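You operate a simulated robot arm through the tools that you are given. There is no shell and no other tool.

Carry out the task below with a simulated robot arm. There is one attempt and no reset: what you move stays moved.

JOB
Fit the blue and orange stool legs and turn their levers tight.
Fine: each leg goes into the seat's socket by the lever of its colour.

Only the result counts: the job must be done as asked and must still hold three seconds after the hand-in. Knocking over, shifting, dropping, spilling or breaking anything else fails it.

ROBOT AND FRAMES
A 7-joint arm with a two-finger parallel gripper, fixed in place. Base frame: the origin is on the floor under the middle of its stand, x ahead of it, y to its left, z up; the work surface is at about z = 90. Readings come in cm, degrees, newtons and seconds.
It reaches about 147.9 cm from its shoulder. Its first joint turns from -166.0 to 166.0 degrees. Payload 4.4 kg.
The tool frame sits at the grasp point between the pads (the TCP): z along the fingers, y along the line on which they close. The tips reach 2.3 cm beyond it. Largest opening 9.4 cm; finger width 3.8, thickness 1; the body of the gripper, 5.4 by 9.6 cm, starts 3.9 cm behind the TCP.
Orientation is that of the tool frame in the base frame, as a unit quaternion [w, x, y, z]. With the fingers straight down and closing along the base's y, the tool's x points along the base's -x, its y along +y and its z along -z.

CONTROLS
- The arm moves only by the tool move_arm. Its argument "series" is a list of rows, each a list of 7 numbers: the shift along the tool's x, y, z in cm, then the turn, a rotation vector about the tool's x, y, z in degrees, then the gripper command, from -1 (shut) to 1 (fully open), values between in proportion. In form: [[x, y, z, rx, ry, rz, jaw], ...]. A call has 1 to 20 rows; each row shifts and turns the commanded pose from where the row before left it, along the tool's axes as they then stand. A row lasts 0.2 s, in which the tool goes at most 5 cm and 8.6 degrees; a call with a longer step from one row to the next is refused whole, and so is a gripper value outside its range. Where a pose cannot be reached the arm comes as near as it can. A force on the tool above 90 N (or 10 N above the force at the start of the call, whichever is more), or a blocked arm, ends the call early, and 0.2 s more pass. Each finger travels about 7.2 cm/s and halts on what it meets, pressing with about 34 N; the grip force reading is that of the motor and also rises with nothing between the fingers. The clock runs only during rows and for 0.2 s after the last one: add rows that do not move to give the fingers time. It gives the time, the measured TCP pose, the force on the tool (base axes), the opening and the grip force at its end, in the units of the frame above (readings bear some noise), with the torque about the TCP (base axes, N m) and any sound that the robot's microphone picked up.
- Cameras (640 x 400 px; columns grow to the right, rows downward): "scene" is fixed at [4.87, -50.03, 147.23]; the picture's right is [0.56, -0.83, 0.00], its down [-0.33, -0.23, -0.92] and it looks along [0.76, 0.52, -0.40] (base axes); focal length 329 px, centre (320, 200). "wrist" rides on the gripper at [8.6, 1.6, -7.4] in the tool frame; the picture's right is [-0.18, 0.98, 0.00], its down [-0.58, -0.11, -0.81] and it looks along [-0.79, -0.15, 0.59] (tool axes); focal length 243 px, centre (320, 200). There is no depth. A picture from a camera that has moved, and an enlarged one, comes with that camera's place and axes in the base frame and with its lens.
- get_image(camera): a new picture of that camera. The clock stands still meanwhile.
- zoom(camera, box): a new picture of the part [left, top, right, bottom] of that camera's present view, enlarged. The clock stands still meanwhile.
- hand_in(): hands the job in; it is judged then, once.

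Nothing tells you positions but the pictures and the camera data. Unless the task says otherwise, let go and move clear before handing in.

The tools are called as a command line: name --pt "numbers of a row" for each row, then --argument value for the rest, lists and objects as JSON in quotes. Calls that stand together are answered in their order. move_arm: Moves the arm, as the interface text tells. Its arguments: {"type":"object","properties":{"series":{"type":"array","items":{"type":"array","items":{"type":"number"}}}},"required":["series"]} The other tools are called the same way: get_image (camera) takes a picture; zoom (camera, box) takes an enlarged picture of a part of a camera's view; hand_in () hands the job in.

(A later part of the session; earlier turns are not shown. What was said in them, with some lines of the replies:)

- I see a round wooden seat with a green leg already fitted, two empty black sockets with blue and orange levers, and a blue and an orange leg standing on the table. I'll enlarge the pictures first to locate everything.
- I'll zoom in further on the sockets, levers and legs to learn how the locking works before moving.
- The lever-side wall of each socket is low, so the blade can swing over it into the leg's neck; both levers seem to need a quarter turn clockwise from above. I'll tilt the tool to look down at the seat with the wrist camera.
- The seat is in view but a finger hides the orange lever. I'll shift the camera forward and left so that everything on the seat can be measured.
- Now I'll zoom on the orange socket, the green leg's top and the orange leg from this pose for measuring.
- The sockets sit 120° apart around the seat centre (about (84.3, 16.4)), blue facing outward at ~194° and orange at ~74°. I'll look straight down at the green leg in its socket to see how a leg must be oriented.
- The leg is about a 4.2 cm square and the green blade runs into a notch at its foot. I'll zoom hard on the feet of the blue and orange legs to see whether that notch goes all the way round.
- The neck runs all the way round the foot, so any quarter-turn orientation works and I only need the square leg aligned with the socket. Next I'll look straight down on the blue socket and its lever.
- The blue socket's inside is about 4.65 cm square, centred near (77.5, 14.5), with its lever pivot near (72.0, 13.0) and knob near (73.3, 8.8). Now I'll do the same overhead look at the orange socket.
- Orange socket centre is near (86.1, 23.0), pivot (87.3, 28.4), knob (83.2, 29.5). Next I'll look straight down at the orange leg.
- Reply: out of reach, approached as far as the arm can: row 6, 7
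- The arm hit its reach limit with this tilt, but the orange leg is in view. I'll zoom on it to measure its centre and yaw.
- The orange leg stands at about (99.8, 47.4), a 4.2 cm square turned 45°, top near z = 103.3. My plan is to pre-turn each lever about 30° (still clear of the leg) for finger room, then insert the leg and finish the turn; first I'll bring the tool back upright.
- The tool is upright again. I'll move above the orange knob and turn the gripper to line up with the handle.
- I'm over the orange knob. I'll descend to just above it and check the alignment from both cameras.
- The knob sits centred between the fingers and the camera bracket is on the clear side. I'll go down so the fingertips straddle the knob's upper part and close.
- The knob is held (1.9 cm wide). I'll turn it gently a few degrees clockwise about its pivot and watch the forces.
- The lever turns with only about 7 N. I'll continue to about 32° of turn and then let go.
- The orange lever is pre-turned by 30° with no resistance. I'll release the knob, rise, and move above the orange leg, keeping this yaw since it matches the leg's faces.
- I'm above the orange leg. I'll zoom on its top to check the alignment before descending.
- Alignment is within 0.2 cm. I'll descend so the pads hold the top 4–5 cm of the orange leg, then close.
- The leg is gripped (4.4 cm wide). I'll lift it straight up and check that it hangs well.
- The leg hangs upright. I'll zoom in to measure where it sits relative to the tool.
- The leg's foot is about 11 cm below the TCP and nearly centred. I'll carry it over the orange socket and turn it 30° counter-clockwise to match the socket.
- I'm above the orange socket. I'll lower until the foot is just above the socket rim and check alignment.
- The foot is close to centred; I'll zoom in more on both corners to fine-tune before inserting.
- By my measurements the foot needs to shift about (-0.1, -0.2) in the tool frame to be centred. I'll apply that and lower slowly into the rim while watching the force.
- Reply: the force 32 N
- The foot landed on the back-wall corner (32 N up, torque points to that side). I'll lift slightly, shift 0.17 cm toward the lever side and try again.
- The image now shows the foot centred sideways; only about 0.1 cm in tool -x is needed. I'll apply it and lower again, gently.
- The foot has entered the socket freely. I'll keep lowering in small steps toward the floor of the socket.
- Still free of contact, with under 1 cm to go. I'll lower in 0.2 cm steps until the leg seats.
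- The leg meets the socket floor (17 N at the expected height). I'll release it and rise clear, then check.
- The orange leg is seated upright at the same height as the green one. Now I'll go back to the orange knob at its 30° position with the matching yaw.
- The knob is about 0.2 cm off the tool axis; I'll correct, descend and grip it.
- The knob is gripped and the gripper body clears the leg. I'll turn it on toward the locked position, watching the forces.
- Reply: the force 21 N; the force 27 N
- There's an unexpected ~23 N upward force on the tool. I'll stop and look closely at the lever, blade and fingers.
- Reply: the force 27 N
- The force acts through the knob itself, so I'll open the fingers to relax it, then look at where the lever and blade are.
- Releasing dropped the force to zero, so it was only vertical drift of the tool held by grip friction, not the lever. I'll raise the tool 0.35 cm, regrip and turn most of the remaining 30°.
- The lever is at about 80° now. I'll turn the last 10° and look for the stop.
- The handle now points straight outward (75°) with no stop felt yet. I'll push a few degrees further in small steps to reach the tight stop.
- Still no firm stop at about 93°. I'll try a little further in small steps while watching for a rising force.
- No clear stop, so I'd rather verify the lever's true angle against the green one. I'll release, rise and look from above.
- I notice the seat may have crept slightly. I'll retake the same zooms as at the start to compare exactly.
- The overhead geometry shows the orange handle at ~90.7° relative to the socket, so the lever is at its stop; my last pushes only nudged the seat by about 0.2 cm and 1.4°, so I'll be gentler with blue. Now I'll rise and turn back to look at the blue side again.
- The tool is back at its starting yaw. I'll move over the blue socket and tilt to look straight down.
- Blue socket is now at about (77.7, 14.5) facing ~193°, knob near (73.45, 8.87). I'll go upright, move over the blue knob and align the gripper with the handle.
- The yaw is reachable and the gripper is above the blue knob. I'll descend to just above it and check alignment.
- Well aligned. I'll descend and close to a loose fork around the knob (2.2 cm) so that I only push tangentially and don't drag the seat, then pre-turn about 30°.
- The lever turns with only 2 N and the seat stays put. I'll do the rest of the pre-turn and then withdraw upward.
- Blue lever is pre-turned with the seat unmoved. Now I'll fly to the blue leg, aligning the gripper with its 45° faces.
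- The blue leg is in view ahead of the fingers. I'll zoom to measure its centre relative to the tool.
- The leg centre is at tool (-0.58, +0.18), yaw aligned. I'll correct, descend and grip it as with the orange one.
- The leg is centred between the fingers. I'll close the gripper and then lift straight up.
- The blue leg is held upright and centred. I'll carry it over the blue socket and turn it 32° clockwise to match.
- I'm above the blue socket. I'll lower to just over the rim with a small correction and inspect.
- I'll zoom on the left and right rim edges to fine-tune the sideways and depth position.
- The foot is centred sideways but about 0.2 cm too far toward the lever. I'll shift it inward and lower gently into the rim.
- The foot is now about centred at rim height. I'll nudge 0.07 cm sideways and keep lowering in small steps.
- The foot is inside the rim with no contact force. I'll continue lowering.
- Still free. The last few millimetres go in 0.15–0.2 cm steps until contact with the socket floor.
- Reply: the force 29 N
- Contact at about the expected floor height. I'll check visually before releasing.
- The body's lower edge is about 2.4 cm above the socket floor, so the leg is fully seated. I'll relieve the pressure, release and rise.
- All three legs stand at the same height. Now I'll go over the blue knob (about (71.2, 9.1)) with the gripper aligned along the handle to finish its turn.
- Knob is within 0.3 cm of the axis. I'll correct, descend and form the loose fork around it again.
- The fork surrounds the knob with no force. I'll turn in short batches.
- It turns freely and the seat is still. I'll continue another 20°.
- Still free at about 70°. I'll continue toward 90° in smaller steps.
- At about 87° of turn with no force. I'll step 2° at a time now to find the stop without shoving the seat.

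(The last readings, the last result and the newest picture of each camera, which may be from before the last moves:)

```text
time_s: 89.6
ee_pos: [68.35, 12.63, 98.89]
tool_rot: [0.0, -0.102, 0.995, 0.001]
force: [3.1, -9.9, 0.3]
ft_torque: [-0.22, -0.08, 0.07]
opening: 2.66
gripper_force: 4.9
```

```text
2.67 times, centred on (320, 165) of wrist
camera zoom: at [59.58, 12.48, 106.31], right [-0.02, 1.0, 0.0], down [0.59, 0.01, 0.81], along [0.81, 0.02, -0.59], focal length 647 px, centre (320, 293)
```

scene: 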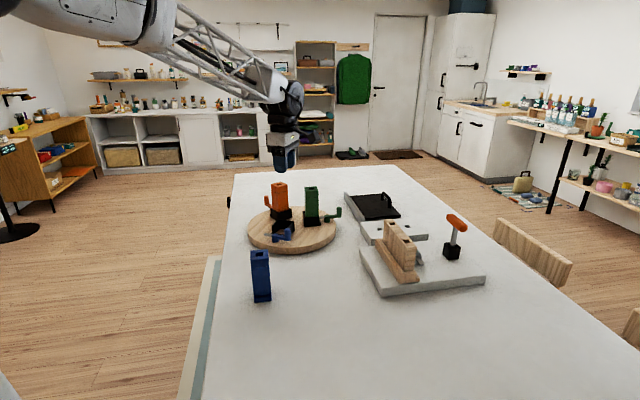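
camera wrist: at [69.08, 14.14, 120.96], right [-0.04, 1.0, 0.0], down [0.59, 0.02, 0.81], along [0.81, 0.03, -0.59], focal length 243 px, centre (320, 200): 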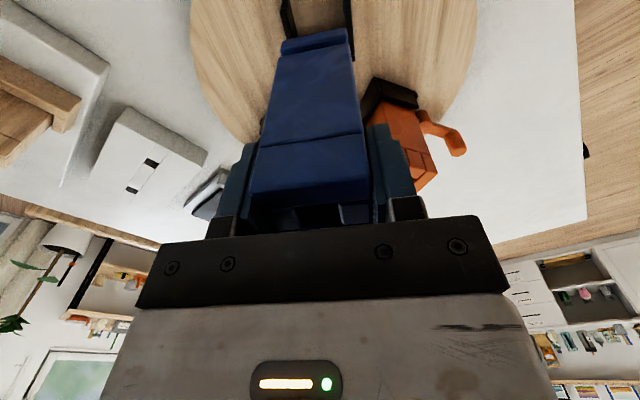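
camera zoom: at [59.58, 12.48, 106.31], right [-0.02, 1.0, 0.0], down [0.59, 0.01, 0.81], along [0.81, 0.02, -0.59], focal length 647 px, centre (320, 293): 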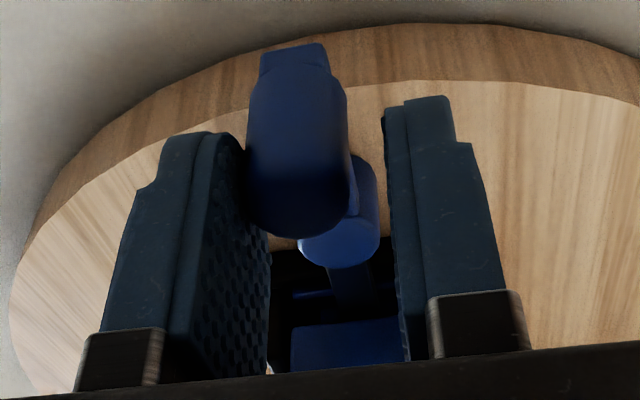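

The lever is at its stop (force rose to 10 N and the finger was pushed back). I'll open, rise clear and verify both levers from above.

move_arm --pt "0 0 0 0 0 0 -0.2" --pt "0 0 0 0 0 0 -0.2" --pt "0 0 -4 0 0 0 -0.2" --pt "0 0 -5 0 0 0 -0.2" --pt "0 0 -5 0 0 0 0" --pt "0 0 -5 0 0 0 0" --pt "0 0 0 0 0 0 0"

zoom --camera "scene" --box '[220, 150, 380, 250]'

zoom --camera "scene" --box '[250, 195, 310, 245]'

get_image --camera "wrist"

```text
time_s: 91.2
ee_pos: [68.17, 12.78, 117.4]
tool_rot: [0.0, -0.102, 0.995, 0.0]
force: [0.4, 0.3, -0.3]
ft_torque: [-0.04, -0.01, 0.03]
opening: 4.7
gripper_force: 0.0
```

```text
4.00 times, centred on (300, 200) of scene
camera zoom: at [4.87, -50.03, 147.23], right [0.56, -0.83, 0.0], down [-0.33, -0.23, -0.92], along [0.76, 0.52, -0.4], focal length 1316 px, centre (400, 200)
```

zoom: 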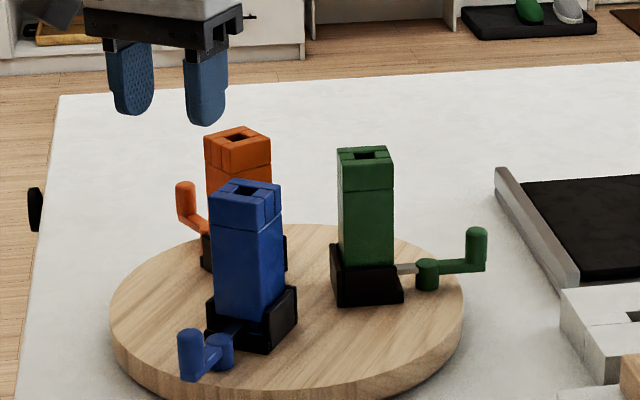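

```text
8.00 times, centred on (280, 220) of scene
camera zoom: at [4.87, -50.03, 147.23], right [0.56, -0.83, 0.0], down [-0.33, -0.23, -0.92], along [0.76, 0.52, -0.4], focal length 2632 px, centre (640, 40)
```

zoom: 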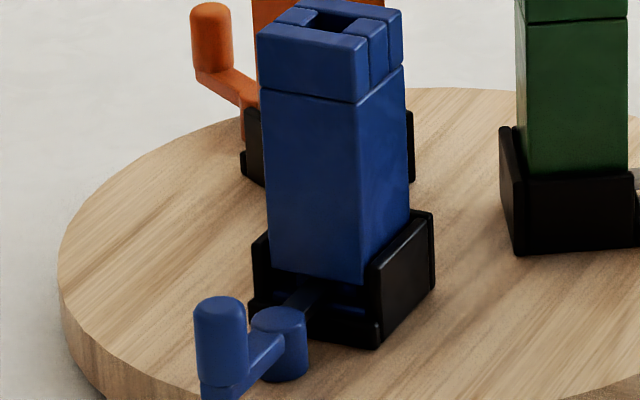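

```text
taken
camera wrist: at [59.45, 12.48, 125.08], right [-0.02, 1.0, 0.0], down [0.59, 0.01, 0.81], along [0.81, 0.02, -0.59], focal length 243 px, centre (320, 200)
```

wrist: 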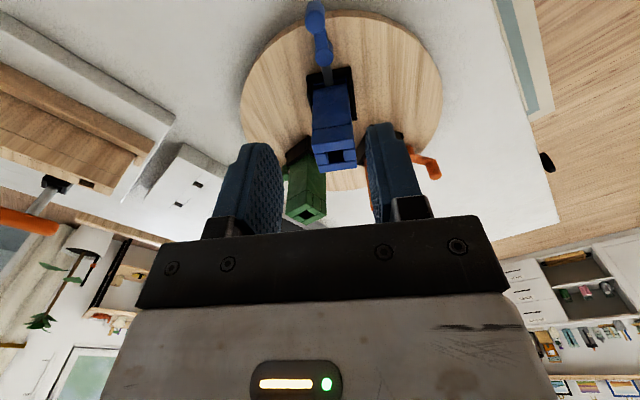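

The blue blade runs into the leg's neck. I'll measure the blue lever's angle against its socket.

zoom --camera "wrist" --box '[270, 0, 390, 110]'

```text
3.64 times, centred on (330, 55) of wrist
camera zoom: at [59.45, 12.48, 125.08], right [-0.02, 1.0, 0.0], down [0.59, 0.01, 0.81], along [0.81, 0.02, -0.59], focal length 882 px, centre (284, 727)
```

zoom: 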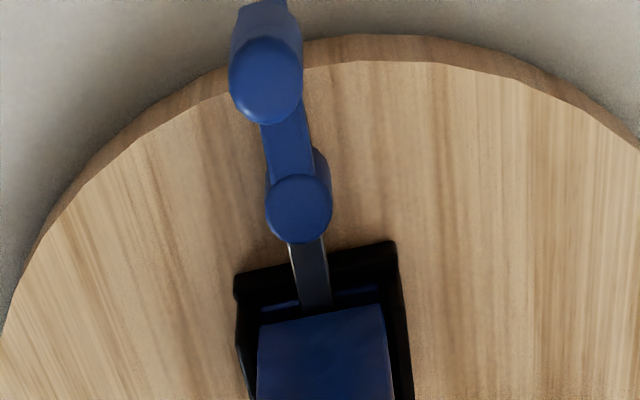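

The blue handle is within 1° of the socket's outward direction (about 90.7°), just like orange. I'll move well clear and take a final look at everything.

move_arm --pt "2 0 -4 0 0 0 0.5" --pt "3 0 -3 0 0 0 0.5" --pt "3 0 -2 0 0 0 0.5" --pt "0 0 0 0 0 0 0.5" --pt "0 0 0 0 0 0 0.5"

get_image --camera "scene"

zoom --camera "scene" --box '[235, 160, 355, 250]'

zoom --camera "wrist" --box '[220, 0, 460, 200]'

```text
time_s: 92.4
ee_pos: [60.62, 11.28, 126.7]
tool_rot: [0.0, -0.104, 0.995, 0.0]
force: [0.0, 0.6, -0.8]
ft_torque: [-0.05, -0.02, 0.0]
opening: 7.04
gripper_force: 0.1
```

```text
taken
```

scene: 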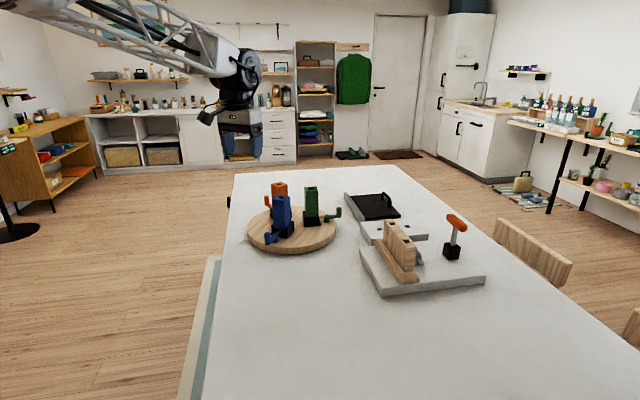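

```text
4.44 times, centred on (295, 205) of scene
camera zoom: at [4.87, -50.03, 147.23], right [0.56, -0.83, 0.0], down [-0.33, -0.23, -0.92], along [0.76, 0.52, -0.4], focal length 1462 px, centre (431, 178)
```

zoom: 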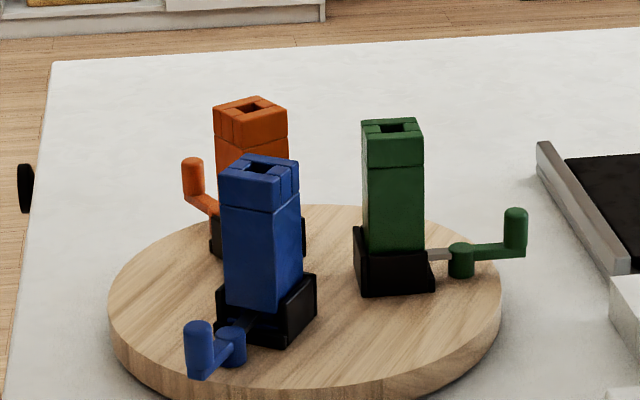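

```text
2.00 times, centred on (340, 100) of wrist
camera zoom: at [51.8, 11.14, 134.22], right [-0.02, 1.0, 0.0], down [0.59, 0.01, 0.81], along [0.81, 0.02, -0.59], focal length 485 px, centre (280, 400)
```

zoom: 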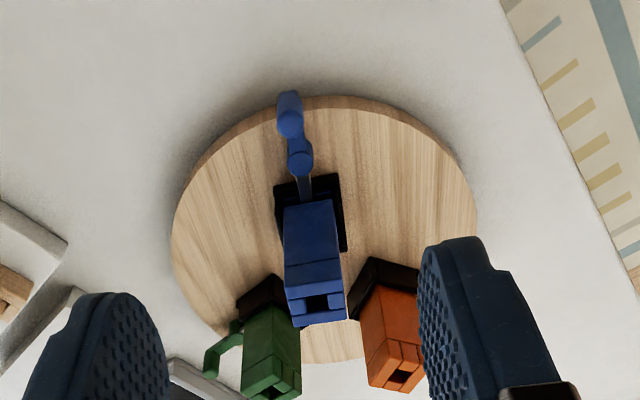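

Both legs are seated in their colour's socket, both blades are in the leg necks with the handles pointing straight outward like green's. The arm is clear and nothing else was disturbed apart from a tiny seat creep, so I'm handing in.

hand_in

```text
The job is handed in.
```

I fitted the blue and orange legs into the sockets by their own levers and turned both levers to their stops. Then I moved the arm clear and handed the job in.

- **Legs:** both stand upright at the same height as the green leg, and each one reached the socket floor.
- **Levers:** both handles ended up pointing straight outward, within about 1° of the socket direction by my measurements. Both blades run into the legs' necks. No click was heard from either lever. I took them as tight because they stopped turning and the push force rose to about 10 N.
- **Seat movement:** the seat crept about 0.2 cm and rotated about 1.5° when I pushed the orange lever against its stop. I handled the blue lever more loosely, and the seat barely moved (under 0.2 cm). I left it there rather than risk nudging it back.
- **Surroundings:** in the final pictures nothing else on the table had moved.
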